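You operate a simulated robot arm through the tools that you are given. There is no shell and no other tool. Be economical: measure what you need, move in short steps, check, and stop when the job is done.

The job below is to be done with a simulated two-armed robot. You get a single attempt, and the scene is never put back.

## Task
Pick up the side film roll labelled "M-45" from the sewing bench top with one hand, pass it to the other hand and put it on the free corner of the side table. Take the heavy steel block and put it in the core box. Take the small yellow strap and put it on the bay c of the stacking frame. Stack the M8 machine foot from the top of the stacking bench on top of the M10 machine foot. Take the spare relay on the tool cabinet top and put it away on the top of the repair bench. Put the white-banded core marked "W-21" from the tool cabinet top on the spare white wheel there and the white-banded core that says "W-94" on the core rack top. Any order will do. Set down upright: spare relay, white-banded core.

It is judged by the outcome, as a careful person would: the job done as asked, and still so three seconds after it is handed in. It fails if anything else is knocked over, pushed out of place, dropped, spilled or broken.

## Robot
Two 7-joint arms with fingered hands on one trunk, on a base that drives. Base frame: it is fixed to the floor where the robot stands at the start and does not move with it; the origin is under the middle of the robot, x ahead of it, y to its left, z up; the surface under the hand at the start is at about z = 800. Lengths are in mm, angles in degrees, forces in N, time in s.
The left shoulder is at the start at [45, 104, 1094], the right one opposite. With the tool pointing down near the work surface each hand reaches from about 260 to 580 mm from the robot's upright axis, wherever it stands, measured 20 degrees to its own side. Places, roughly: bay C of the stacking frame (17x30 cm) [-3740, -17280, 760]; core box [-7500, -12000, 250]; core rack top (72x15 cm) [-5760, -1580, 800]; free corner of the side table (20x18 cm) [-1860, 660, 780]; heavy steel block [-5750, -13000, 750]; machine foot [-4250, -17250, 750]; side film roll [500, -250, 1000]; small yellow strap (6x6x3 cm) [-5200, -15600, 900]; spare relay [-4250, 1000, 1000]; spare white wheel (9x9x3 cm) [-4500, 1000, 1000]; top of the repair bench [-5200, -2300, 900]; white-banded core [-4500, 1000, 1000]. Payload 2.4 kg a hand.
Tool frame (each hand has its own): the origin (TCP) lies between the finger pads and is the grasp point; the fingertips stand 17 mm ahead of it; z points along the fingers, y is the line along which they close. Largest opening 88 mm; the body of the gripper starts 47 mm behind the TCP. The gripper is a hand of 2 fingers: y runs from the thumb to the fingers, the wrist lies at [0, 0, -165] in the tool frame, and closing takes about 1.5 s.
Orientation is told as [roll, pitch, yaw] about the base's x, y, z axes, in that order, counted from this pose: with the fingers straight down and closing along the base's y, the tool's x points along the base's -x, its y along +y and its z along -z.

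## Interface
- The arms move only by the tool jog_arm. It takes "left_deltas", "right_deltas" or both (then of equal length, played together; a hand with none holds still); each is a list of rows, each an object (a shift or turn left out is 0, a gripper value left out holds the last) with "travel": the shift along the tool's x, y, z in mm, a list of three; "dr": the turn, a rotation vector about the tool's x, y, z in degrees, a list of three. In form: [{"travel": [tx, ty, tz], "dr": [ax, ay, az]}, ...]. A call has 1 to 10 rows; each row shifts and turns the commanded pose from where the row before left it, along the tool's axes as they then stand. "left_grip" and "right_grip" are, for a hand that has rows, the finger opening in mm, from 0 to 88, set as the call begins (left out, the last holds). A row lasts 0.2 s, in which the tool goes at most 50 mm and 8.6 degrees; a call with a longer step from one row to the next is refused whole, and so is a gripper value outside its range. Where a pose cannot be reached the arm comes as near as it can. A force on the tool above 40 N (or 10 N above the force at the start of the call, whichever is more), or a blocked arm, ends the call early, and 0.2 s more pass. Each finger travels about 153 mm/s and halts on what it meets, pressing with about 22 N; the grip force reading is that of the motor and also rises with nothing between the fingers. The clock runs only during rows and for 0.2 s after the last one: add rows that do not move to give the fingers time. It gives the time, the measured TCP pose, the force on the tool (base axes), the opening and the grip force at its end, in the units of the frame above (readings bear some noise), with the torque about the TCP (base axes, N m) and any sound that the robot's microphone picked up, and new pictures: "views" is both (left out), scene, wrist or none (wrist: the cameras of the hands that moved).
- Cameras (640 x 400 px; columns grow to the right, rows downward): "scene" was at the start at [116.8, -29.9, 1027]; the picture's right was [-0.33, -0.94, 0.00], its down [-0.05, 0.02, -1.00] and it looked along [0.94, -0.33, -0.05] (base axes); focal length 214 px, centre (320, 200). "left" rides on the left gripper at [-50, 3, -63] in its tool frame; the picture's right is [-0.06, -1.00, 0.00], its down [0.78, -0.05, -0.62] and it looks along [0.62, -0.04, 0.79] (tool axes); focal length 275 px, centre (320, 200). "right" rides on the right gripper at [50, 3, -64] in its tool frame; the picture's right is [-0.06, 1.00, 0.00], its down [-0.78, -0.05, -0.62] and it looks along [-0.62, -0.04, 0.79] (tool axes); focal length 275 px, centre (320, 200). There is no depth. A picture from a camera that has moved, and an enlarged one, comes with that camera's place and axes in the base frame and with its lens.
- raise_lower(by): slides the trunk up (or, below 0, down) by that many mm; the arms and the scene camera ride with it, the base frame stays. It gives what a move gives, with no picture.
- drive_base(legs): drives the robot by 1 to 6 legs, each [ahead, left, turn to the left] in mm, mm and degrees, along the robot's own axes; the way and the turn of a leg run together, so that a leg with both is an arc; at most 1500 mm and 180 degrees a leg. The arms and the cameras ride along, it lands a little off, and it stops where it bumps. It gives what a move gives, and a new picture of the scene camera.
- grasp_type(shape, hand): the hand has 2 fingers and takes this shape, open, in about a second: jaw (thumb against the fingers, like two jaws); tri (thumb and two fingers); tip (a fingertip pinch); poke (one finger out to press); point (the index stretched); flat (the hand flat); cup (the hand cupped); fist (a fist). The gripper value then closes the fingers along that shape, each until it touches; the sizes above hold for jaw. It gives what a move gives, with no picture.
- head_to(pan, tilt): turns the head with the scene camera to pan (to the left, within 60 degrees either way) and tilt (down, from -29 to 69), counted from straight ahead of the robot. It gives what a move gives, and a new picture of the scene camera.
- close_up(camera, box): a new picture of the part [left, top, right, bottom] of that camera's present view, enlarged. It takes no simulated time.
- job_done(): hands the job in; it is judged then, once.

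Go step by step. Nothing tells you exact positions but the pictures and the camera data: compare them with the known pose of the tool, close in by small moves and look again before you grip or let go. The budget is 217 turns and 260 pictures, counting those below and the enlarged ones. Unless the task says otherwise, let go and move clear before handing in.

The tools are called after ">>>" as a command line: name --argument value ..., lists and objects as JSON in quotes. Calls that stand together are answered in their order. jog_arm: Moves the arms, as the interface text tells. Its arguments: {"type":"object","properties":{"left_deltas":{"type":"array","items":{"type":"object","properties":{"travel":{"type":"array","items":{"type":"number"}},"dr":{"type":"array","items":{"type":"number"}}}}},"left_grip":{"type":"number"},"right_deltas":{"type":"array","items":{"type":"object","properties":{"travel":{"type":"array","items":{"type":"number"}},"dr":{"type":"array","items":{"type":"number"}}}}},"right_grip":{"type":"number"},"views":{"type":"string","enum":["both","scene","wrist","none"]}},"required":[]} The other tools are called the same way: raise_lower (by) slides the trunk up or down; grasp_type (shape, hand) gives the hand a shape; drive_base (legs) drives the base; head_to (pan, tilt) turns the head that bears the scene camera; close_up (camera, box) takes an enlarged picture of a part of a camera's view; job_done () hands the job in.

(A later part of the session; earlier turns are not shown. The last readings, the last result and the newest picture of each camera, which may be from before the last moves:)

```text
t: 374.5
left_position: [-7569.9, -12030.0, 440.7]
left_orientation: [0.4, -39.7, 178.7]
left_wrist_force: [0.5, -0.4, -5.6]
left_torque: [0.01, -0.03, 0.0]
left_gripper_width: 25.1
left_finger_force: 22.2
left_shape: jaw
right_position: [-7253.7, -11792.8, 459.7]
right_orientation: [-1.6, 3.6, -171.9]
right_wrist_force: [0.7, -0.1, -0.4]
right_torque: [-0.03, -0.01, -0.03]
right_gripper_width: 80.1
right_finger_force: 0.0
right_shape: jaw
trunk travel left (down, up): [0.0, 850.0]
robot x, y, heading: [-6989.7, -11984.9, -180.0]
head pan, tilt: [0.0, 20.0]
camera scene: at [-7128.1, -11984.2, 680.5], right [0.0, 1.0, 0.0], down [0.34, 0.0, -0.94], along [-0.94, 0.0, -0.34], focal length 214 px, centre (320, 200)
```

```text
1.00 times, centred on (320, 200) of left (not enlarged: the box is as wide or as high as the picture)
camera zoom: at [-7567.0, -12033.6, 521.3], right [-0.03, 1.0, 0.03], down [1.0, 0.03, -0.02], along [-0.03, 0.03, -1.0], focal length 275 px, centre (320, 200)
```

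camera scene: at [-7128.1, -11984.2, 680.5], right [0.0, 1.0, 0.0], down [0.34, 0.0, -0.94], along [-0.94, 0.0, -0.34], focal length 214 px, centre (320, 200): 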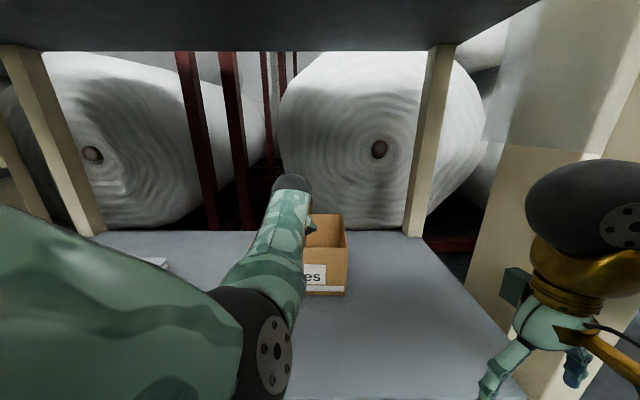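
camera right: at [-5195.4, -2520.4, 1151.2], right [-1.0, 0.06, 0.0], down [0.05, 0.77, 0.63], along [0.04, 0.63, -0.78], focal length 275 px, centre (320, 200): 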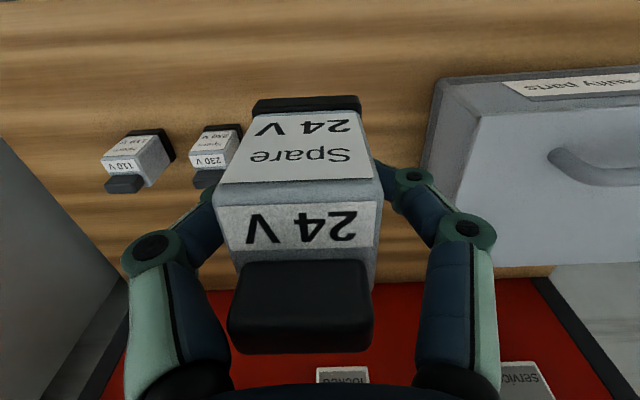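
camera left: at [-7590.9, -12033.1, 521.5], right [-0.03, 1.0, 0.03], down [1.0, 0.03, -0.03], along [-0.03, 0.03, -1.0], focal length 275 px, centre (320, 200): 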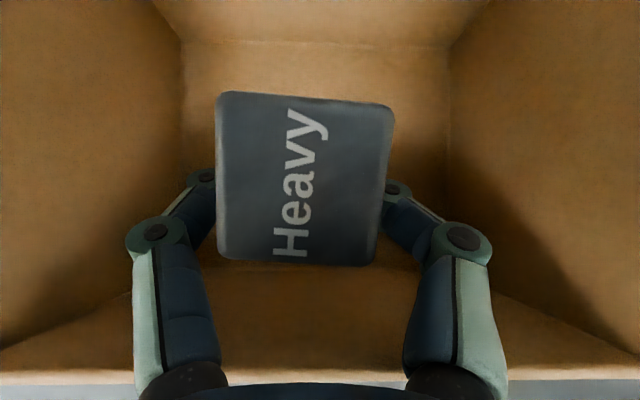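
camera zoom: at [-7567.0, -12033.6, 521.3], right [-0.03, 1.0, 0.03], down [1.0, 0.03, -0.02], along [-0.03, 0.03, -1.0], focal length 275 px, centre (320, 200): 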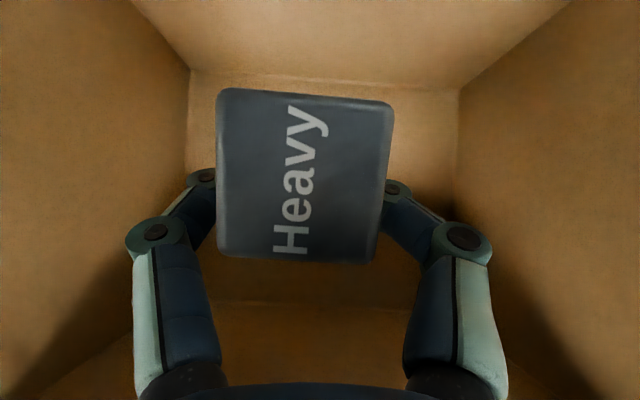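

The carton is back close to its place and the block hangs vertical inside it. I'll advance 33 mm for wall clearance and lower it to the floor of the carton.

>>> drive_base --legs '[[33, 0, 0]]'

>>> jog_arm --left_deltas '[{"travel": [12.9, 0, 15.3]}, {"travel": [12.9, 0, 15.3]}, {"travel": [6.4, 0, 7.7]}, {"travel": [3.2, 0, 3.8]}, {"travel": [1.9, 0, 2.3]}, {"travel": [1.9, 0, 2.3]}, {"travel": [1.9, 0, 2.3]}, {"travel": [1.9, 0, 2.3]}]' --views "wrist"

```text
t: 375.3
left_position: [-7604.0, -12029.5, 441.4]
left_orientation: [0.4, -39.6, 178.7]
left_wrist_force: [0.2, 0.4, -6.1]
left_torque: [0.03, -0.08, 0.02]
left_gripper_width: 25.1
left_finger_force: 22.0
left_shape: jaw
right_position: [-7286.1, -11793.2, 460.0]
right_orientation: [-1.4, 3.6, -171.9]
right_wrist_force: [0.2, 0.0, -0.2]
right_torque: [0.02, -0.02, 0.01]
right_gripper_width: 79.7
right_finger_force: 0.1
right_shape: jaw
trunk travel left (down, up): [0.0, 850.0]
robot x, y, heading: [-7016.5, -11985.0, -180.2]
head pan, tilt: [0.0, 20.0]
camera scene: at [-7161.3, -11984.2, 680.5], right [0.0, 1.0, 0.0], down [0.34, 0.0, -0.94], along [-0.94, 0.0, -0.34], focal length 214 px, centre (320, 200)
```

scene: 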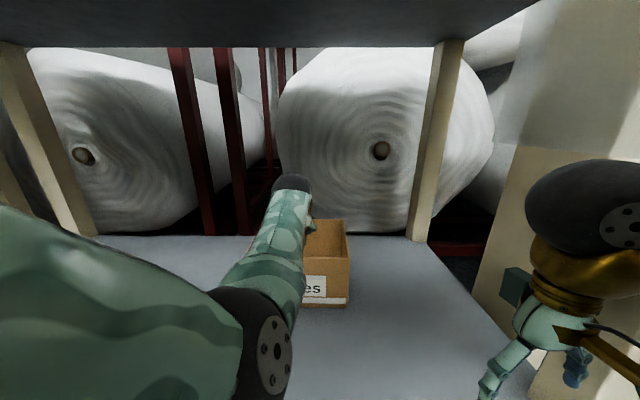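

```text
t: 377.1
left_position: [-7603.4, -12030.6, 374.9]
left_orientation: [0.4, -39.7, 178.7]
left_wrist_force: [0.1, -0.6, -3.9]
left_torque: [0.04, -0.04, 0.03]
left_gripper_width: 25.0
left_finger_force: 22.0
left_shape: jaw
right_position: [-7286.7, -11792.3, 458.6]
right_orientation: [-1.4, 3.6, -171.9]
right_wrist_force: [-0.5, -0.5, 0.5]
right_torque: [0.02, 0.0, 0.01]
right_gripper_width: 79.9
right_finger_force: 0.1
right_shape: jaw
trunk travel left (down, up): [0.0, 850.0]
robot x, y, heading: [-7018.6, -11987.7, -179.9]
head pan, tilt: [0.0, 20.0]
camera left: at [-7599.5, -12034.0, 455.0], right [-0.03, 1.0, 0.03], down [1.0, 0.03, -0.02], along [-0.03, 0.03, -1.0], focal length 275 px, centre (320, 200)
```

left: 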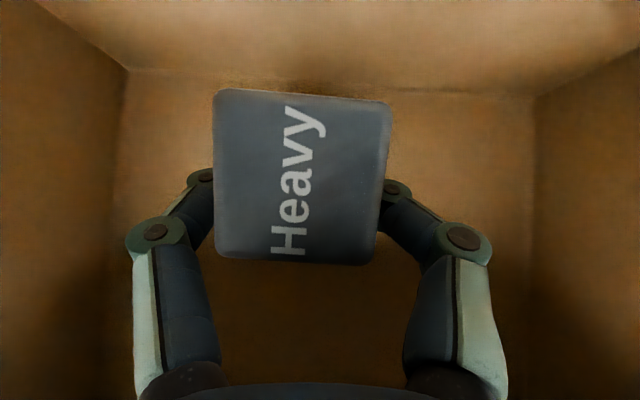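

Contact seems to be starting, with the load easing from 6 to 4 N. A few more small steps.

>>> jog_arm --left_deltas '[{"travel": [1.3, 0, 1.5]}, {"travel": [1.3, 0, 1.5]}, {"travel": [1.3, 0, 1.5]}]' --views "none"

```text
t: 377.9
left_position: [-7603.4, -12030.2, 373.4]
left_orientation: [0.5, -40.0, 178.7]
left_wrist_force: [-0.6, 0.9, 20.2]
left_torque: [-0.02, 0.1, 0.01]
left_gripper_width: 25.6
left_finger_force: 21.8
left_shape: jaw
right_position: [-7283.8, -11791.6, 461.4]
right_orientation: [-1.5, 3.4, -171.8]
right_wrist_force: [0.3, -0.2, 0.0]
right_torque: [0.01, -0.04, -0.01]
right_gripper_width: 79.9
right_finger_force: 0.1
right_shape: jaw
trunk travel left (down, up): [0.0, 850.0]
robot x, y, heading: [-7020.3, -11983.7, -180.1]
head pan, tilt: [0.0, 20.0]
```

The block is on the carton's floor. I'll ease, open, and lift the hand straight up out of the carton.

>>> jog_arm --left_deltas '[{"travel": [-1.3, 0, -1.5]}, {}, {}, {}, {}]' --left_grip 70 --views "none"

>>> jog_arm --left_deltas '[{"travel": [-6.4, 0, -7.7]}, {"travel": [-16, 0, -19]}, {"travel": [-23, 0, -27.5]}, {"travel": [-23, 0, -27.5]}, {"travel": [-23, 0, -27.5]}, {"travel": [-16, 0, -19]}]' --views "wrist"

```text
t: 379.1
left_position: [-7601.6, -12031.2, 369.6]
left_orientation: [0.5, -39.5, 178.7]
left_wrist_force: [0.2, -0.2, 0.0]
left_torque: [0.0, 0.0, 0.05]
left_gripper_width: 69.7
left_finger_force: 0.0
left_shape: jaw
right_position: [-7286.3, -11793.3, 458.7]
right_orientation: [-1.6, 3.6, -171.7]
right_wrist_force: [0.5, 0.1, -0.2]
right_torque: [-0.01, 0.03, 0.02]
right_gripper_width: 79.9
right_finger_force: 0.1
right_shape: jaw
trunk travel left (down, up): [0.0, 850.0]
robot x, y, heading: [-7022.2, -11987.3, -180.1]
head pan, tilt: [0.0, 20.0]
```

```text
t: 380.5
left_position: [-7603.6, -12028.7, 538.8]
left_orientation: [0.4, -39.7, 178.7]
left_wrist_force: [-0.4, 0.2, -0.2]
left_torque: [0.02, 0.02, 0.02]
left_gripper_width: 69.8
left_finger_force: 0.0
left_shape: jaw
right_position: [-7286.1, -11792.1, 459.4]
right_orientation: [-1.5, 3.7, -172.0]
right_wrist_force: [0.2, 0.7, 0.1]
right_torque: [0.02, 0.0, 0.02]
right_gripper_width: 80.0
right_finger_force: 0.2
right_shape: jaw
trunk travel left (down, up): [0.0, 850.0]
robot x, y, heading: [-7015.7, -11983.7, -179.8]
head pan, tilt: [0.0, 20.0]
camera left: at [-7601.8, -12030.8, 618.6], right [-0.03, 1.0, 0.03], down [1.0, 0.03, -0.02], along [-0.03, 0.03, -1.0], focal length 275 px, centre (320, 200)
```

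left: 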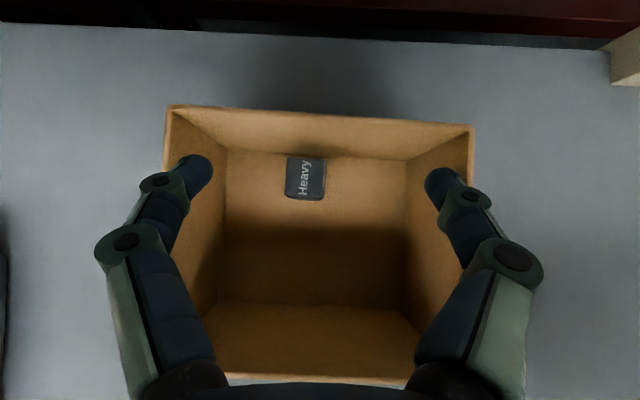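

The block stands in the carton, and the carton is back within a few mm of its original place. I'll back out, raise the trunk and head down the aisle toward the strap.

>>> drive_base --legs '[[-450, 0, 0]]'

>>> raise_lower --by 345

>>> jog_arm --left_deltas '[{"dr": [0, 8, 0], "travel": [20, 0, 0]}, {"dr": [0, 8, 0], "travel": [20, 0, 0]}, {"dr": [0, 8, 0], "travel": [20, 0, 0]}, {"dr": [0, 8, 0]}, {"dr": [0, 8, 0]}]' --views "none"

>>> drive_base --legs '[[0, 0, 90], [1500, 0, 0], [1300, 200, 0]]'

```text
t: 383.2
left_position: [-7154.6, -12023.8, 537.9]
left_orientation: [0.4, -39.7, 178.2]
left_wrist_force: [0.6, -0.2, 0.3]
left_torque: [0.03, -0.02, 0.0]
left_gripper_width: 69.7
left_finger_force: 0.2
left_shape: jaw
right_position: [-6834.4, -11791.4, 460.1]
right_orientation: [-1.6, 3.4, -172.4]
right_wrist_force: [-0.4, 0.4, -0.5]
right_torque: [0.0, 0.02, 0.02]
right_gripper_width: 80.0
right_finger_force: 0.1
right_shape: jaw
trunk travel left (down, up): [0.0, 850.0]
robot x, y, heading: [-6566.9, -11985.3, 179.8]
head pan, tilt: [0.0, 20.0]
camera scene: at [-6710.7, -11984.5, 680.5], right [0.01, 1.0, 0.0], down [0.34, 0.0, -0.94], along [-0.94, 0.01, -0.34], focal length 214 px, centre (320, 200)
```

scene: 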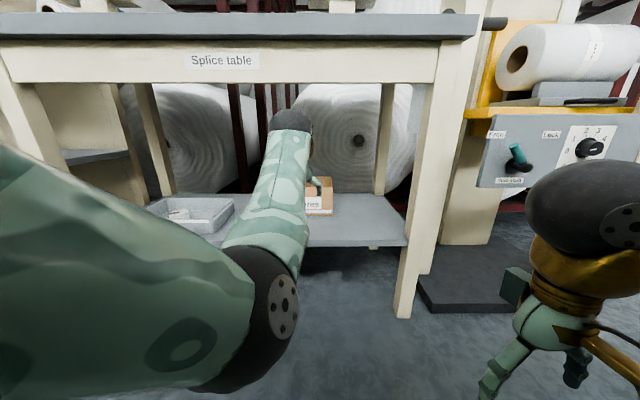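

```text
t: 386.6
left_position: [-7155.0, -12023.7, 883.3]
left_orientation: [0.5, -39.6, 178.1]
left_wrist_force: [0.3, -0.3, -1.0]
left_torque: [-0.01, 0.01, 0.0]
left_gripper_width: 69.9
left_finger_force: 0.0
left_shape: jaw
right_position: [-6834.7, -11792.5, 804.0]
right_orientation: [-1.5, 3.5, -172.4]
right_wrist_force: [0.3, 0.0, -0.8]
right_torque: [0.02, 0.0, -0.01]
right_gripper_width: 80.0
right_finger_force: 0.1
right_shape: jaw
trunk travel left (down, up): [-345.0, 505.0]
robot x, y, heading: [-6570.8, -11985.3, 179.6]
head pan, tilt: [0.0, 20.0]
```

```text
t: 387.8
left_position: [-7102.8, -12026.1, 852.3]
left_orientation: [0.3, 0.5, 178.6]
left_wrist_force: [-0.8, 0.2, -0.5]
left_torque: [0.0, 0.01, -0.02]
left_gripper_width: 69.3
left_finger_force: 0.1
left_shape: jaw
right_position: [-6834.4, -11791.4, 804.3]
right_orientation: [-1.5, 3.6, -172.3]
right_wrist_force: [0.1, -0.3, -0.1]
right_torque: [-0.02, 0.01, 0.02]
right_gripper_width: 79.9
right_finger_force: 0.1
right_shape: jaw
trunk travel left (down, up): [-345.0, 505.0]
robot x, y, heading: [-6568.4, -11987.2, 179.8]
head pan, tilt: [0.0, 20.0]
```

```text
t: 405.2
left_position: [-6331.7, -15289.8, 850.7]
left_orientation: [0.3, 0.3, -90.8]
left_wrist_force: [0.4, 0.7, -0.2]
left_torque: [0.04, 0.02, -0.01]
left_gripper_width: 69.9
left_finger_force: 0.0
left_shape: jaw
right_position: [-6568.2, -15022.8, 804.1]
right_orientation: [-1.5, 3.4, -81.7]
right_wrist_force: [0.9, 0.2, 0.3]
right_torque: [-0.02, 0.02, 0.01]
right_gripper_width: 79.7
right_finger_force: 0.1
right_shape: jaw
trunk travel left (down, up): [-345.0, 505.0]
robot x, y, heading: [-6377.2, -14754.3, -90.0]
head pan, tilt: [0.0, 20.0]
camera scene: at [-6378.3, -14879.6, 1019.5], right [-1.0, 0.0, 0.0], down [0.0, 0.34, -0.94], along [0.0, -0.94, -0.34], focal length 214 px, centre (320, 200)
```

scene: 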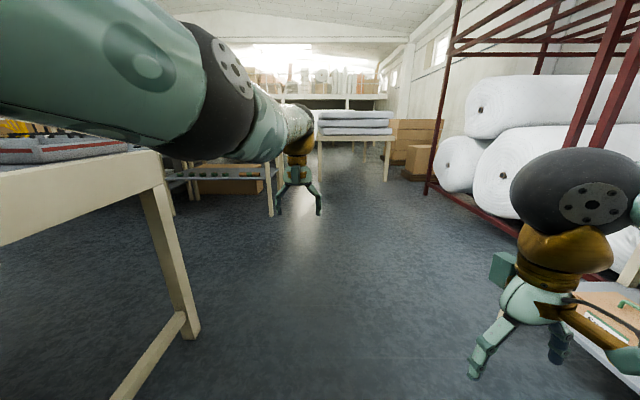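

Next, the strap should be toward the left front. I'll turn to look there.

>>> drive_base --legs '[[500, 0, 65]]'

```text
t: 407.6
left_position: [-5805.7, -15406.6, 852.9]
left_orientation: [-0.4, 1.1, -43.6]
left_wrist_force: [-6.8, 3.8, 5.7]
left_torque: [-0.4, -0.76, -0.08]
left_gripper_width: 69.9
left_finger_force: 0.1
left_shape: jaw
right_position: [-6153.2, -15403.8, 805.1]
right_orientation: [-1.4, 3.4, -33.1]
right_wrist_force: [-0.4, 0.5, 0.0]
right_torque: [-0.02, -0.02, -0.03]
right_gripper_width: 80.1
right_finger_force: 0.1
right_shape: jaw
trunk travel left (down, up): [-345.0, 505.0]
robot x, y, heading: [-6227.4, -15080.1, -41.3]
head pan, tilt: [0.0, 20.0]
stopped in leg 1: the force on the tool passed its limit at 264 N (the readings are from after the stop); the commanded pose is now the measured one
camera scene: at [-6136.6, -15164.2, 1019.6], right [-0.66, -0.75, 0.0], down [-0.26, 0.22, -0.94], along [0.71, -0.62, -0.34], focal length 214 px, centre (320, 200)
```

scene: 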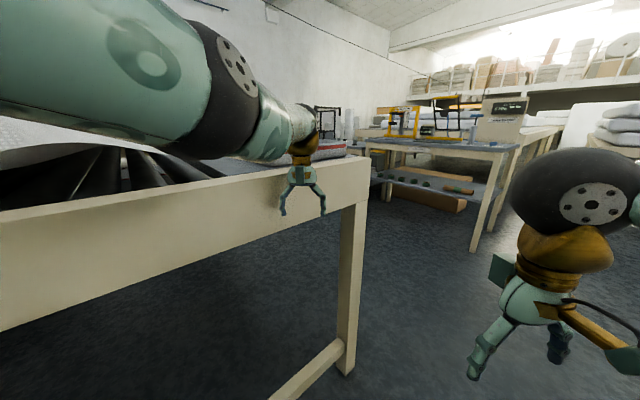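

The swing was too wide and the left hand bumped the table's side, with nothing visibly disturbed. I'll back away, raise the hands well above table height, and go round to the table's end, nearest the strap.

>>> drive_base --legs '[[-300, 0, 0], [0, 0, -49]]'

>>> raise_lower --by 250

>>> drive_base --legs '[[1370, 0, 0], [0, 0, 90], [900, 0, 0], [0, 0, 45]]'

```text
t: 411.9
left_position: [-6431.1, -15415.2, 852.7]
left_orientation: [-0.3, 1.2, -93.7]
left_wrist_force: [-0.5, 0.1, -0.2]
left_torque: [0.04, -0.01, -0.01]
left_gripper_width: 69.7
left_finger_force: 0.1
left_shape: jaw
right_position: [-6651.6, -15146.4, 804.1]
right_orientation: [-1.4, 3.4, -83.2]
right_wrist_force: [-0.5, 0.6, -0.2]
right_torque: [0.01, 0.02, -0.01]
right_gripper_width: 79.9
right_finger_force: 0.1
right_shape: jaw
trunk travel left (down, up): [-345.0, 505.0]
robot x, y, heading: [-6457.0, -14880.8, -91.4]
head pan, tilt: [0.0, 20.0]
camera scene: at [-6458.6, -15007.9, 1019.6], right [-1.0, 0.02, 0.0], down [0.01, 0.34, -0.94], along [-0.02, -0.94, -0.34], focal length 214 px, centre (320, 200)
```

scene: 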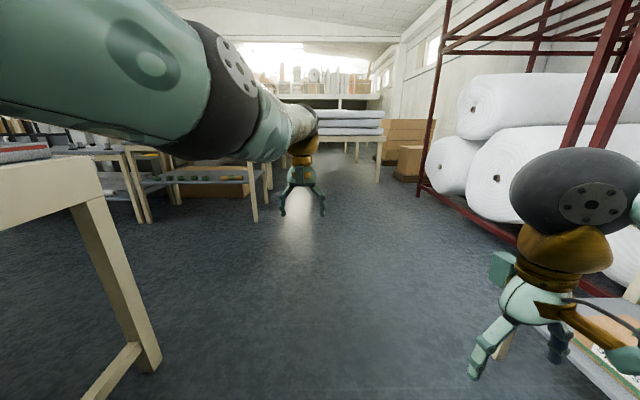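

```text
t: 414.5
left_position: [-6431.3, -15414.8, 1132.9]
left_orientation: [-0.2, -2.1, -93.6]
left_wrist_force: [-0.1, 0.9, -0.8]
left_torque: [0.01, -0.02, 0.01]
left_gripper_width: 70.0
left_finger_force: 0.0
left_shape: jaw
right_position: [-6651.8, -15146.9, 1054.8]
right_orientation: [-1.5, 3.5, -83.3]
right_wrist_force: [-0.3, 0.3, -0.1]
right_torque: [-0.01, 0.03, 0.02]
right_gripper_width: 79.9
right_finger_force: 0.0
right_shape: jaw
trunk travel left (down, up): [-595.0, 255.0]
robot x, y, heading: [-6453.0, -14883.1, -91.3]
head pan, tilt: [0.0, 20.0]
```

```text
t: 431.7
left_position: [-5239.7, -15942.4, 1132.8]
left_orientation: [-0.2, -2.2, 39.5]
left_wrist_force: [-0.7, -0.2, 0.4]
left_torque: [-0.03, -0.01, 0.04]
left_gripper_width: 69.9
left_finger_force: 0.1
left_shape: jaw
right_position: [-5283.8, -16287.8, 1055.2]
right_orientation: [-1.5, 3.5, 49.8]
right_wrist_force: [0.0, 0.1, 0.0]
right_torque: [0.01, 0.02, -0.02]
right_gripper_width: 80.0
right_finger_force: 0.0
right_shape: jaw
trunk travel left (down, up): [-595.0, 255.0]
robot x, y, heading: [-5611.8, -16327.4, 41.9]
head pan, tilt: [0.0, 20.0]
camera scene: at [-5524.1, -16243.1, 1270.9], right [0.67, -0.75, 0.0], down [-0.26, -0.23, -0.94], along [0.7, 0.63, -0.34], focal length 214 px, centre (320, 200)
```

scene: 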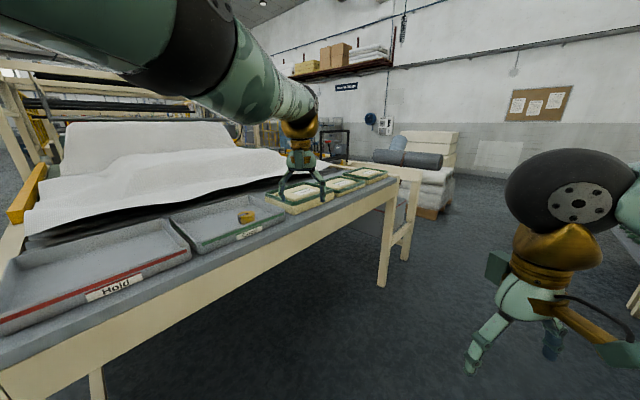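

The strap looks like the yellow coil in the tray near the table's end. I'll zoom in.

>>> close_up --camera "scene" --box '[160, 160, 400, 300]'

```text
2.67 times, centred on (280, 230) of scene
camera zoom: at [-5524.1, -16243.1, 1270.9], right [0.67, -0.75, 0.0], down [-0.26, -0.23, -0.94], along [0.7, 0.63, -0.34], focal length 572 px, centre (427, 120)
```

zoom: 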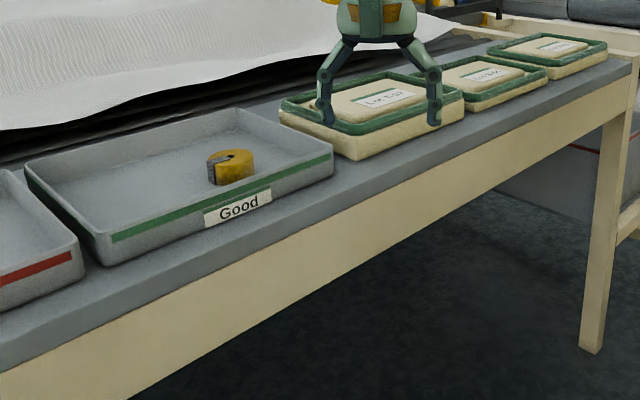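

The strap lies in the "Good" tray at about [-5135, -15492]. I'll drive up to the table end facing it and bring the right hand out above it.

>>> drive_base --legs '[[0, 0, 48.1], [340, -417, 0]]'

>>> jog_arm --right_deltas '[{"dr": [-1.5, -3.5, 7.5]}, {"travel": [-37, 21, -17]}, {"travel": [-37, 21, -17]}, {"travel": [-37, 21, -17]}, {"travel": [-37, 21, -17]}, {"travel": [-37, 21, -17]}, {"travel": [-37, 21, -17]}]' --views "wrist"

```text
t: 436.9
left_position: [-5249.4, -15453.1, 1132.9]
left_orientation: [-0.2, -2.2, 88.3]
left_wrist_force: [0.3, -0.2, -1.2]
left_torque: [0.02, -0.02, -0.02]
left_gripper_width: 70.1
left_finger_force: 0.0
left_shape: jaw
right_position: [-5020.3, -15714.7, 1055.2]
right_orientation: [-1.4, 3.6, 98.7]
right_wrist_force: [-0.4, -0.6, 0.4]
right_torque: [-0.03, 0.0, -0.03]
right_gripper_width: 80.1
right_finger_force: 0.0
right_shape: jaw
trunk travel left (down, up): [-595.0, 255.0]
robot x, y, heading: [-5208.4, -15983.1, 90.5]
head pan, tilt: [0.0, 20.0]
camera scene: at [-5211.7, -15863.3, 1270.9], right [1.0, 0.01, 0.0], down [0.0, -0.34, -0.94], along [-0.01, 0.94, -0.34], focal length 214 px, centre (320, 200)
```

scene: 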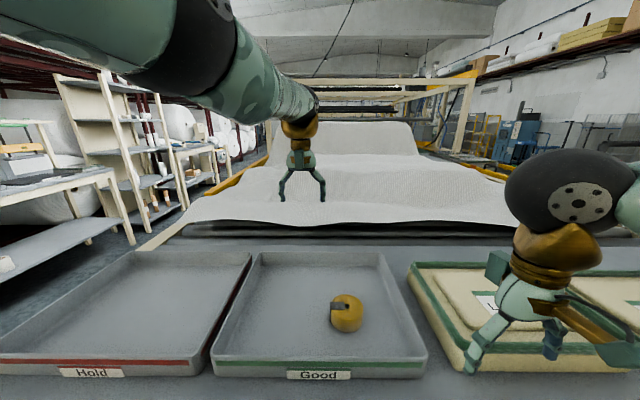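

```text
t: 438.5
left_position: [-5250.3, -15452.4, 1133.2]
left_orientation: [-0.3, -2.2, 88.4]
left_wrist_force: [-0.1, 1.3, 0.1]
left_torque: [0.03, 0.06, -0.01]
left_gripper_width: 69.7
left_finger_force: 0.0
left_shape: jaw
right_position: [-5153.6, -15493.9, 1156.9]
right_orientation: [-0.3, -0.1, 91.4]
right_wrist_force: [-0.3, -0.2, 0.6]
right_torque: [0.0, -0.03, -0.02]
right_gripper_width: 80.0
right_finger_force: 0.1
right_shape: jaw
trunk travel left (down, up): [-595.0, 255.0]
robot x, y, heading: [-5207.9, -15982.7, 90.7]
head pan, tilt: [0.0, 20.0]
camera right: at [-5157.2, -15543.6, 1222.1], right [-1.0, 0.04, 0.0], down [0.03, 0.78, 0.62], along [0.03, 0.62, -0.78], focal length 275 px, centre (320, 200)
```

right: 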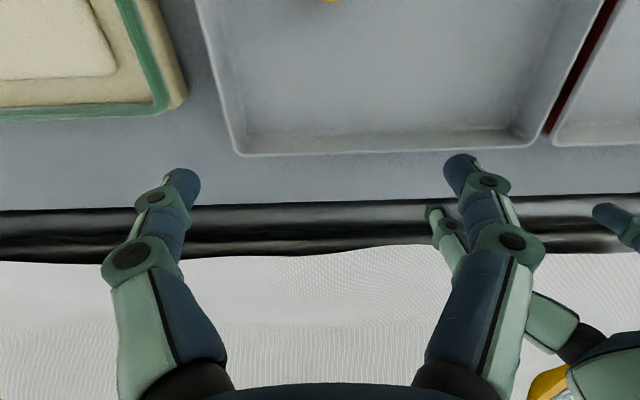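

The strap is at about [-5162, -15530]. I'll lower the trunk 100 mm, move the left hand aside and bring the right hand over the strap.

>>> raise_lower --by -100

>>> jog_arm --right_deltas '[{"travel": [18, 4, 0]}, {"travel": [18, 4, 0]}, {"travel": [0, 0, 35]}, {"travel": [0, 0, 35]}]' --left_deltas '[{"travel": [0, 30, 0]}, {"travel": [0, 30, 0]}, {"travel": [0, 30, 0]}, {}]' --views "wrist"

```text
t: 439.9
left_position: [-5249.7, -15453.3, 1034.1]
left_orientation: [-0.3, -2.3, 88.3]
left_wrist_force: [-0.5, -0.2, 0.1]
left_torque: [-0.01, 0.01, -0.01]
left_gripper_width: 70.0
left_finger_force: 0.0
left_shape: jaw
right_position: [-5151.6, -15493.5, 1056.8]
right_orientation: [-0.2, 0.0, 91.2]
right_wrist_force: [0.3, 0.2, 0.8]
right_torque: [0.04, 0.02, 0.0]
right_gripper_width: 80.0
right_finger_force: 0.1
right_shape: jaw
trunk travel left (down, up): [-495.0, 355.0]
robot x, y, heading: [-5206.7, -15980.0, 90.4]
head pan, tilt: [0.0, 20.0]
```

```text
t: 440.9
left_position: [-5341.1, -15449.9, 1034.4]
left_orientation: [-0.3, -2.3, 88.4]
left_wrist_force: [0.1, 0.8, 0.3]
left_torque: [-0.01, 0.02, -0.01]
left_gripper_width: 70.0
left_finger_force: 0.0
left_shape: jaw
right_position: [-5157.2, -15531.6, 985.8]
right_orientation: [-0.1, -0.1, 91.1]
right_wrist_force: [0.1, -0.8, -0.3]
right_torque: [-0.01, 0.01, -0.01]
right_gripper_width: 79.9
right_finger_force: 0.0
right_shape: jaw
trunk travel left (down, up): [-495.0, 355.0]
robot x, y, heading: [-5206.8, -15982.4, 90.6]
head pan, tilt: [0.0, 20.0]
camera right: at [-5161.2, -15580.3, 1050.8], right [-1.0, 0.04, 0.0], down [0.03, 0.78, 0.62], along [0.03, 0.62, -0.78], focal length 275 px, centre (320, 200)
camera left: at [-5341.9, -15402.9, 1099.8], right [1.0, 0.03, 0.01], down [0.02, -0.81, 0.59], along [0.02, -0.59, -0.81], focal length 275 px, centre (320, 200)
```

right: 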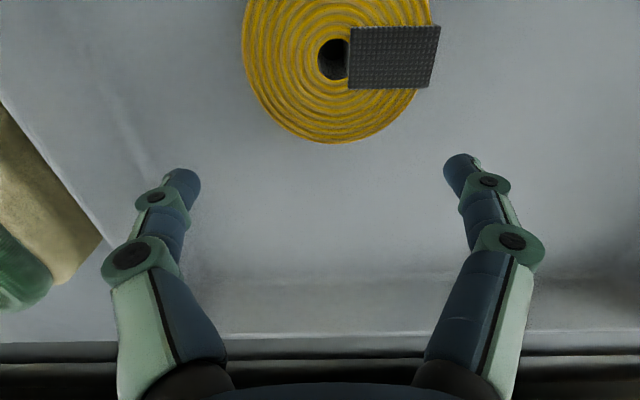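
left: 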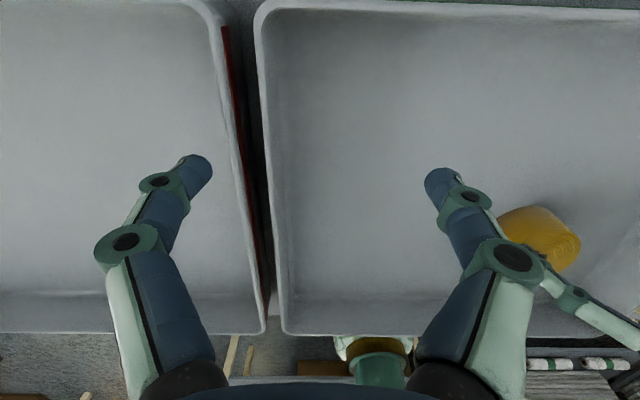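

The coil's centre is at about [-5165, -15559]. I'll shift over it and descend part-way.

>>> jog_arm --right_deltas '[{"travel": [27, 8, 0]}, {"travel": [0, 0, 20]}, {}]' --right_grip 88 --views "wrist"

```text
t: 441.7
left_position: [-5340.1, -15450.2, 1035.7]
left_orientation: [-0.1, -2.2, 88.2]
left_wrist_force: [0.7, 0.2, 0.0]
left_torque: [0.03, 0.01, -0.01]
left_gripper_width: 69.8
left_finger_force: 0.1
left_shape: jaw
right_position: [-5162.7, -15558.9, 966.4]
right_orientation: [-0.2, 0.0, 91.1]
right_wrist_force: [-0.7, -0.4, 0.0]
right_torque: [0.05, -0.01, 0.01]
right_gripper_width: 88.3
right_finger_force: 0.1
right_shape: jaw
trunk travel left (down, up): [-495.0, 355.0]
robot x, y, heading: [-5207.8, -15983.1, 90.7]
head pan, tilt: [0.0, 20.0]
camera right: at [-5166.9, -15608.1, 1030.7], right [-1.0, 0.04, 0.0], down [0.03, 0.78, 0.62], along [0.03, 0.62, -0.78], focal length 275 px, centre (320, 200)
```

right: 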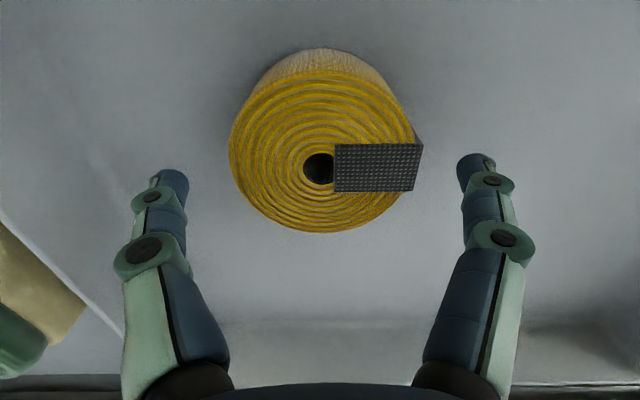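

Well centred. I'll lower gently toward the tray floor and close on the coil.

>>> jog_arm --right_deltas '[{"travel": [3, 0, 14]}, {"travel": [0, 0, 5]}, {"travel": [0, 0, 3]}, {"travel": [0, 0, 2]}, {"travel": [0, 0, 2]}]' --views "none"

>>> jog_arm --right_deltas '[{}, {}, {}, {}, {}, {}]' --right_grip 0 --views "wrist"

```text
t: 442.9
left_position: [-5339.1, -15450.4, 1035.7]
left_orientation: [-0.1, -2.1, 88.3]
left_wrist_force: [-0.5, 1.2, -0.9]
left_torque: [0.0, 0.0, -0.01]
left_gripper_width: 69.7
left_finger_force: 0.0
left_shape: jaw
right_position: [-5164.7, -15561.1, 938.9]
right_orientation: [-0.2, -0.1, 91.3]
right_wrist_force: [0.3, 0.7, 0.5]
right_torque: [0.0, 0.02, 0.01]
right_gripper_width: 87.8
right_finger_force: 0.1
right_shape: jaw
trunk travel left (down, up): [-495.0, 355.0]
robot x, y, heading: [-5209.1, -15985.7, 90.5]
head pan, tilt: [0.0, 20.0]
```

```text
t: 444.3
left_position: [-5341.3, -15449.2, 1035.1]
left_orientation: [-0.2, -2.3, 88.2]
left_wrist_force: [-0.3, 0.3, -0.7]
left_torque: [0.04, -0.03, 0.02]
left_gripper_width: 69.8
left_finger_force: 0.0
left_shape: jaw
right_position: [-5165.2, -15560.3, 941.4]
right_orientation: [-0.2, -0.2, 91.2]
right_wrist_force: [-2.8, 1.5, 10.7]
right_torque: [0.05, 0.37, -0.02]
right_gripper_width: 53.1
right_finger_force: 21.8
right_shape: jaw
trunk travel left (down, up): [-495.0, 355.0]
robot x, y, heading: [-5209.3, -15984.5, 90.7]
head pan, tilt: [0.0, 20.0]
camera right: at [-5167.7, -15610.4, 1005.0], right [-1.0, 0.04, 0.0], down [0.03, 0.78, 0.62], along [0.03, 0.62, -0.78], focal length 275 px, centre (320, 200)
```

right: 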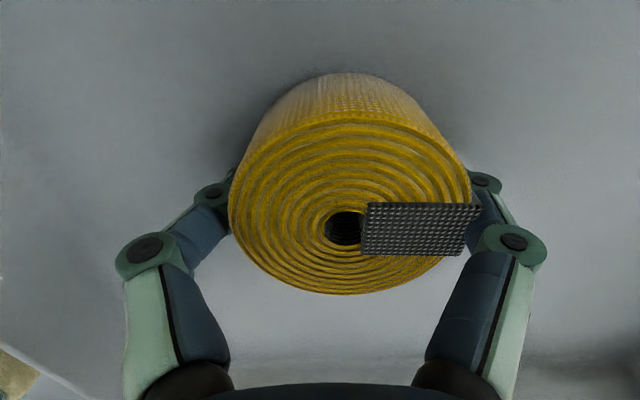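

The strap is gripped. I'll lift it and back away from the table.

>>> jog_arm --right_deltas '[{"travel": [0, 0, -10]}, {"travel": [0, 0, -30]}, {"travel": [0, 0, -40]}, {"travel": [0, 0, -40]}, {"travel": [0, 0, -40]}]' --views "wrist"

>>> drive_base --legs '[[-400, 0, 0], [0, 0, -135]]'

```text
t: 445.5
left_position: [-5340.3, -15449.3, 1035.1]
left_orientation: [-0.2, -2.3, 88.4]
left_wrist_force: [0.7, -0.3, -0.2]
left_torque: [-0.05, -0.02, 0.06]
left_gripper_width: 70.0
left_finger_force: 0.0
left_shape: jaw
right_position: [-5165.2, -15563.1, 1099.1]
right_orientation: [-0.3, -0.1, 91.2]
right_wrist_force: [-0.6, -0.6, -0.1]
right_torque: [-0.02, -0.03, -0.01]
right_gripper_width: 53.3
right_finger_force: 21.8
right_shape: jaw
trunk travel left (down, up): [-495.0, 355.0]
robot x, y, heading: [-5209.3, -15982.7, 90.5]
head pan, tilt: [0.0, 20.0]
camera right: at [-5168.6, -15612.1, 1163.4], right [-1.0, 0.04, 0.0], down [0.03, 0.78, 0.62], along [0.03, 0.62, -0.78], focal length 275 px, centre (320, 200)
```

right: 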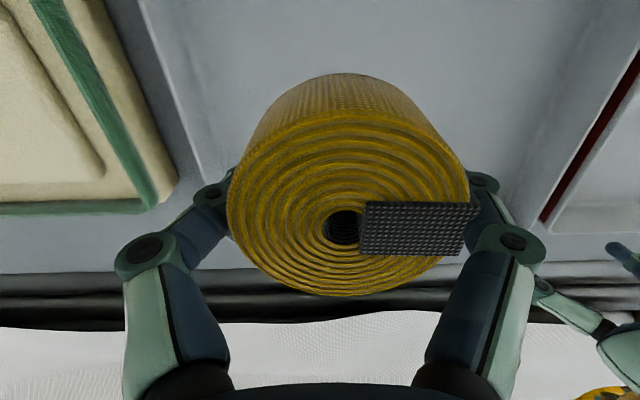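

```text
t: 453.4
left_position: [-4725.7, -16647.5, 1035.9]
left_orientation: [-0.2, -2.1, -45.0]
left_wrist_force: [0.5, -0.2, -0.1]
left_torque: [-0.01, -0.01, 0.03]
left_gripper_width: 69.6
left_finger_force: 0.0
left_shape: jaw
right_position: [-4928.9, -16697.6, 1099.3]
right_orientation: [-0.1, -0.2, -42.2]
right_wrist_force: [0.0, -0.2, 0.2]
right_torque: [0.0, 0.02, -0.02]
right_gripper_width: 52.9
right_finger_force: 22.2
right_shape: jaw
trunk travel left (down, up): [-495.0, 355.0]
robot x, y, heading: [-5203.0, -16377.2, -42.8]
head pan, tilt: [0.0, 20.0]
camera scene: at [-5118.2, -16459.3, 1170.5], right [-0.68, -0.74, 0.0], down [-0.25, 0.23, -0.94], along [0.69, -0.64, -0.34], focal length 214 px, centre (320, 200)
```

scene: 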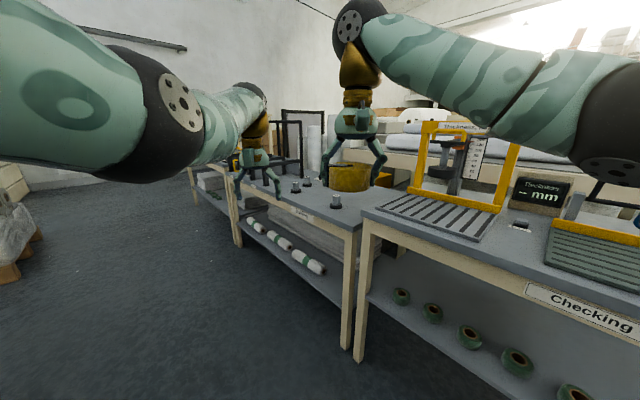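

The strap is held. The stacking bench with the feet is ahead, with the black stacking frame beyond. I'll drive along to face the frame.

>>> drive_base --legs '[[0, 0, -47.2], [100, 1400, 0]]'

>>> head_to --pan 0 --tilt 25

```text
t: 462.3
left_position: [-3720.3, -16984.4, 1036.2]
left_orientation: [-0.3, -2.2, -91.3]
left_wrist_force: [-0.2, 0.8, 0.5]
left_torque: [-0.01, 0.02, 0.0]
left_gripper_width: 70.0
left_finger_force: 0.1
left_shape: jaw
right_position: [-3896.8, -16872.4, 1098.4]
right_orientation: [-0.2, -0.1, -88.4]
right_wrist_force: [0.1, -0.4, -0.6]
right_torque: [-0.03, 0.0, 0.01]
right_gripper_width: 52.9
right_finger_force: 21.8
right_shape: jaw
trunk travel left (down, up): [-495.0, 355.0]
robot x, y, heading: [-3856.2, -16449.0, -88.9]
head pan, tilt: [0.0, 20.0]
camera scene: at [-3854.8, -16572.5, 1170.4], right [-1.0, -0.02, 0.0], down [-0.01, 0.34, -0.94], along [0.02, -0.94, -0.34], focal length 214 px, centre (320, 200)
```

scene: 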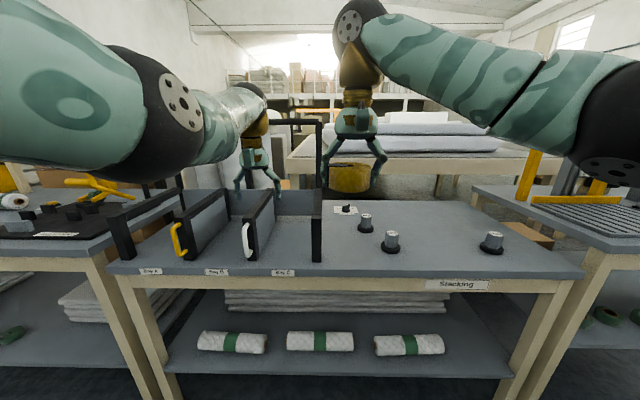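

```text
t: 463.0
left_position: [-3719.5, -16984.6, 1035.6]
left_orientation: [-0.2, -2.2, -91.3]
left_wrist_force: [0.8, 0.2, 0.3]
left_torque: [0.01, 0.01, 0.0]
left_gripper_width: 69.9
left_finger_force: 0.1
left_shape: jaw
right_position: [-3895.8, -16873.8, 1098.4]
right_orientation: [-0.2, -0.1, -88.4]
right_wrist_force: [0.0, 0.6, 0.2]
right_torque: [0.01, 0.02, 0.02]
right_gripper_width: 53.0
right_finger_force: 21.8
right_shape: jaw
trunk travel left (down, up): [-495.0, 355.0]
robot x, y, heading: [-3852.3, -16451.9, -88.9]
head pan, tilt: [0.0, 25.0]
camera scene: at [-3854.9, -16571.5, 1162.4], right [-1.0, -0.02, 0.0], down [-0.01, 0.42, -0.91], along [0.02, -0.91, -0.42], focal length 214 px, centre (320, 200)
```

scene: 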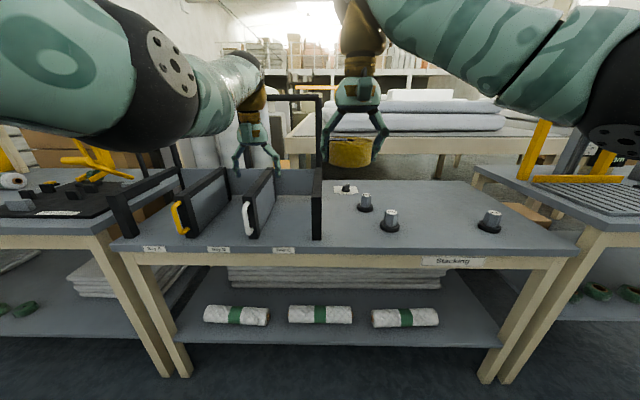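

>>> close_up --camera "scene" --box '[110, 80, 350, 270]'

>>> close_up --camera "scene" --box '[320, 170, 520, 270]'

```text
2.11 times, centred on (230, 175) of scene
camera zoom: at [-3854.9, -16571.5, 1162.4], right [-1.0, -0.02, 0.0], down [-0.01, 0.42, -0.91], along [0.02, -0.91, -0.42], focal length 452 px, centre (510, 253)
```

zoom: 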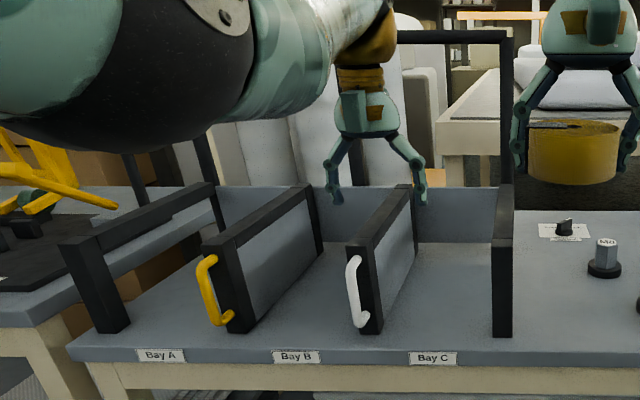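

```text
3.20 times, centred on (420, 220) of scene
camera zoom: at [-3854.9, -16571.5, 1162.4], right [-1.0, -0.02, 0.0], down [-0.01, 0.42, -0.91], along [0.02, -0.91, -0.42], focal length 686 px, centre (0, 136)
```

zoom: 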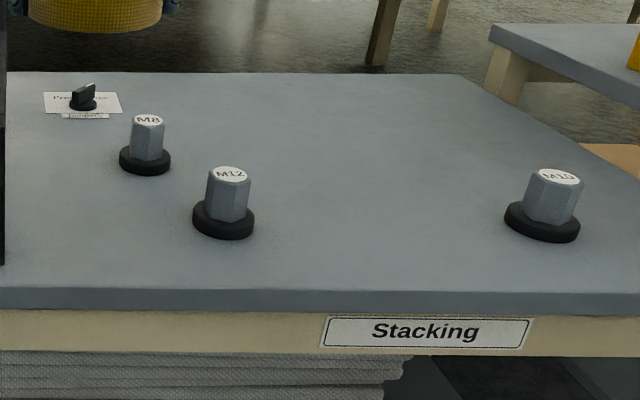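

The feet are M8, M12 and M10 from left to right, and bay C is the bay between the white-handled divider and the right end frame, centred near [-3730, -17290]. I'll lower the trunk slightly and drive up so the right hand is over bay C.

>>> raise_lower --by -60

>>> drive_base --legs '[[358, 175, 0]]'

>>> close_up --camera "right" --box '[0, 0, 640, 400]'

```text
t: 464.0
left_position: [-3719.7, -16984.3, 975.8]
left_orientation: [-0.2, -2.2, -91.3]
left_wrist_force: [-0.4, -0.7, -0.3]
left_torque: [0.0, 0.02, -0.03]
left_gripper_width: 69.7
left_finger_force: 0.1
left_shape: jaw
right_position: [-3895.6, -16873.1, 1038.5]
right_orientation: [-0.1, 0.0, -88.4]
right_wrist_force: [0.1, -0.1, -0.4]
right_torque: [-0.01, 0.0, -0.03]
right_gripper_width: 52.9
right_finger_force: 22.0
right_shape: jaw
trunk travel left (down, up): [-435.0, 415.0]
robot x, y, heading: [-3855.9, -16452.7, -89.0]
head pan, tilt: [0.0, 25.0]
```

```text
t: 466.5
left_position: [-3522.9, -17344.2, 975.5]
left_orientation: [-0.2, -2.2, -90.2]
left_wrist_force: [-0.4, -0.7, -0.5]
left_torque: [-0.03, -0.02, 0.01]
left_gripper_width: 69.7
left_finger_force: 0.0
left_shape: jaw
right_position: [-3701.3, -17235.0, 1038.7]
right_orientation: [-0.2, -0.2, -87.4]
right_wrist_force: [0.1, 0.2, -0.6]
right_torque: [0.0, 0.01, 0.0]
right_gripper_width: 52.9
right_finger_force: 22.2
right_shape: jaw
trunk travel left (down, up): [-435.0, 415.0]
robot x, y, heading: [-3664.7, -16814.6, -87.7]
head pan, tilt: [0.0, 25.0]
camera scene: at [-3664.7, -16935.2, 1102.0], right [-1.0, -0.04, 0.0], down [-0.02, 0.42, -0.91], along [0.03, -0.91, -0.42], focal length 214 px, centre (320, 200)
```

scene: 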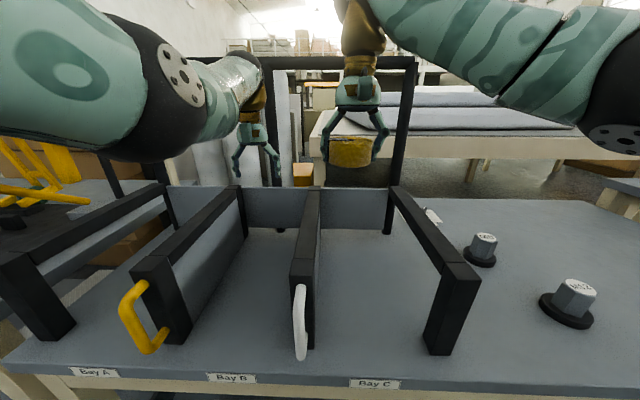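

```text
1.00 times, centred on (320, 200) of right (not enlarged: the box is as wide or as high as the picture)
camera zoom: at [-3699.9, -17185.7, 1102.7], right [1.0, -0.02, 0.0], down [-0.01, -0.78, 0.62], along [-0.01, -0.62, -0.78], focal length 275 px, centre (320, 200)
```

zoom: 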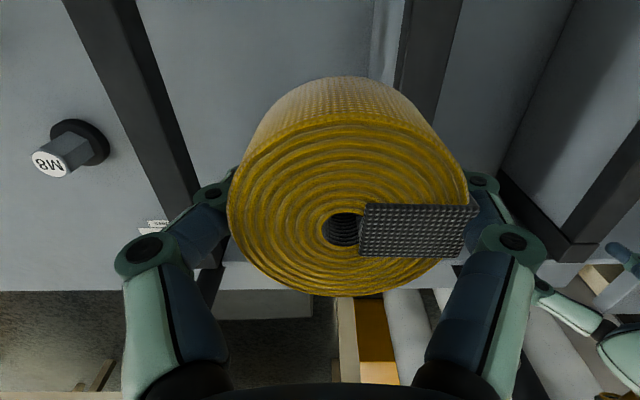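

Bay C spans x -3824…-3650. I'll centre the strap at about [-3737, -17270] and descend into the bay.

>>> jog_arm --right_deltas '[{"travel": [-18, -18, 0]}, {"travel": [-18, -18, 0]}, {"travel": [0, 0, 40]}, {"travel": [0, 0, 40]}, {"travel": [0, 0, 40]}, {"travel": [0, 0, 40]}, {"travel": [0, 0, 40]}]' --views "both"

```text
t: 468.1
left_position: [-3522.9, -17344.4, 974.8]
left_orientation: [-0.2, -2.1, -90.2]
left_wrist_force: [0.0, 0.9, 0.2]
left_torque: [-0.02, -0.02, -0.01]
left_gripper_width: 69.8
left_finger_force: 0.1
left_shape: jaw
right_position: [-3735.2, -17275.0, 840.5]
right_orientation: [-0.2, -0.2, -87.3]
right_wrist_force: [0.3, 0.4, -0.3]
right_torque: [-0.01, 0.04, 0.0]
right_gripper_width: 52.6
right_finger_force: 22.0
right_shape: jaw
trunk travel left (down, up): [-435.0, 415.0]
robot x, y, heading: [-3667.3, -16813.1, -87.9]
head pan, tilt: [0.0, 25.0]
camera scene: at [-3664.7, -16935.0, 1102.0], right [-1.0, -0.04, 0.0], down [-0.02, 0.42, -0.91], along [0.03, -0.91, -0.42], focal length 214 px, centre (320, 200)
camera right: at [-3736.4, -17224.4, 903.9], right [1.0, -0.02, 0.0], down [-0.01, -0.78, 0.62], along [-0.01, -0.62, -0.78], focal length 275 px, centre (320, 200)
```

scene: 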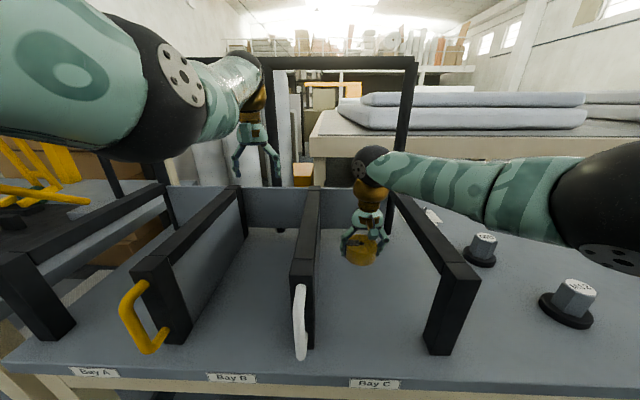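
right: 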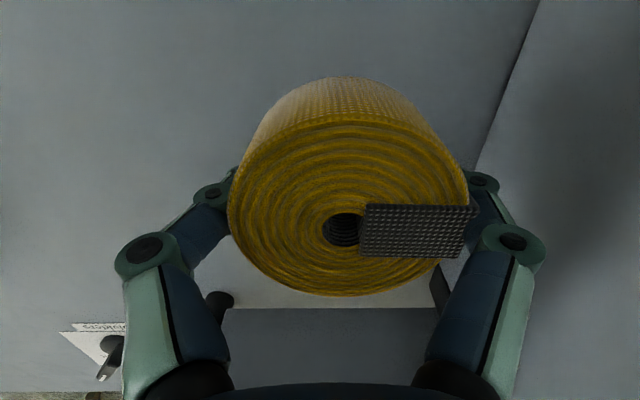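

The forearm would come close to the end frame's top rail further back, so I'll set the strap nearer the front of bay C: back 80 mm, left 12 mm, then lower.

>>> drive_base --legs '[[-80, 12, 0]]'

>>> jog_arm --right_deltas '[{"travel": [0, 0, 25]}, {"travel": [0, 0, 18]}, {"travel": [0, 0, 6]}, {"travel": [0, 0, 3]}, {"travel": [0, 0, 3]}, {"travel": [0, 0, 3]}, {"travel": [0, 0, 3]}]' --views "scene"

```text
t: 469.2
left_position: [-3512.5, -17265.3, 975.7]
left_orientation: [-0.2, -2.3, -90.2]
left_wrist_force: [-0.5, 0.1, -0.8]
left_torque: [-0.01, 0.0, -0.02]
left_gripper_width: 69.7
left_finger_force: 0.1
left_shape: jaw
right_position: [-3727.3, -17196.2, 840.7]
right_orientation: [-0.2, -0.1, -87.3]
right_wrist_force: [0.1, -0.5, -0.9]
right_torque: [0.0, 0.01, -0.01]
right_gripper_width: 52.9
right_finger_force: 22.0
right_shape: jaw
trunk travel left (down, up): [-435.0, 415.0]
robot x, y, heading: [-3663.6, -16734.2, -87.9]
head pan, tilt: [0.0, 25.0]
camera scene: at [-3655.6, -16855.6, 1102.1], right [-1.0, -0.04, 0.0], down [-0.02, 0.42, -0.91], along [0.03, -0.91, -0.42], focal length 214 px, centre (320, 200)
```

scene: 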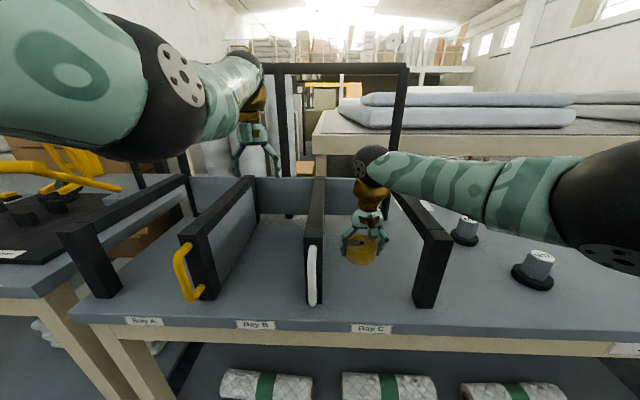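

```text
t: 470.8
left_position: [-3512.9, -17266.0, 975.8]
left_orientation: [-0.2, -2.3, -90.2]
left_wrist_force: [0.3, -0.2, 0.7]
left_torque: [0.01, 0.0, -0.02]
left_gripper_width: 69.7
left_finger_force: 0.0
left_shape: jaw
right_position: [-3727.3, -17196.2, 778.6]
right_orientation: [-0.3, -0.2, -87.3]
right_wrist_force: [0.1, -0.4, 0.1]
right_torque: [-0.03, 0.02, 0.01]
right_gripper_width: 53.1
right_finger_force: 21.9
right_shape: jaw
trunk travel left (down, up): [-435.0, 415.0]
robot x, y, heading: [-3656.4, -16735.8, -87.8]
head pan, tilt: [0.0, 25.0]
camera scene: at [-3655.6, -16856.1, 1102.0], right [-1.0, -0.04, 0.0], down [-0.02, 0.42, -0.91], along [0.03, -0.91, -0.42], focal length 214 px, centre (320, 200)
```

scene: 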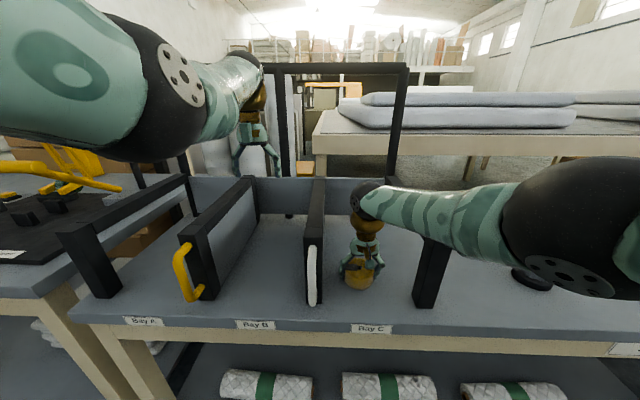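

No contact yet and the forearm is clear. I'll continue in small steps.

>>> jog_arm --right_deltas '[{"travel": [0, 0, 3]}, {"travel": [0, 0, 3]}, {"travel": [0, 0, 2.5]}, {"travel": [0, 0, 2.5]}, {"travel": [0, 0, 2.5]}, {"travel": [0, 0, 2.5]}, {"travel": [0, 0, 2.5]}]' --views "none"

```text
t: 471.6
left_position: [-3513.0, -17264.6, 975.9]
left_orientation: [-0.3, -2.4, -90.2]
left_wrist_force: [0.3, 0.6, 0.4]
left_torque: [-0.01, 0.02, -0.02]
left_gripper_width: 69.9
left_finger_force: 0.1
left_shape: jaw
right_position: [-3726.2, -17199.1, 776.0]
right_orientation: [0.0, -0.8, -87.3]
right_wrist_force: [-0.2, 2.7, 20.2]
right_torque: [0.06, 0.09, -0.03]
right_gripper_width: 50.3
right_finger_force: 21.1
right_shape: jaw
trunk travel left (down, up): [-435.0, 415.0]
robot x, y, heading: [-3655.8, -16736.5, -87.7]
head pan, tilt: [0.0, 25.0]
stopped in row 4 (right hand): the force on the tool passed its limit at 44 N (the readings are from after the stop); the commanded pose is now the measured one
```

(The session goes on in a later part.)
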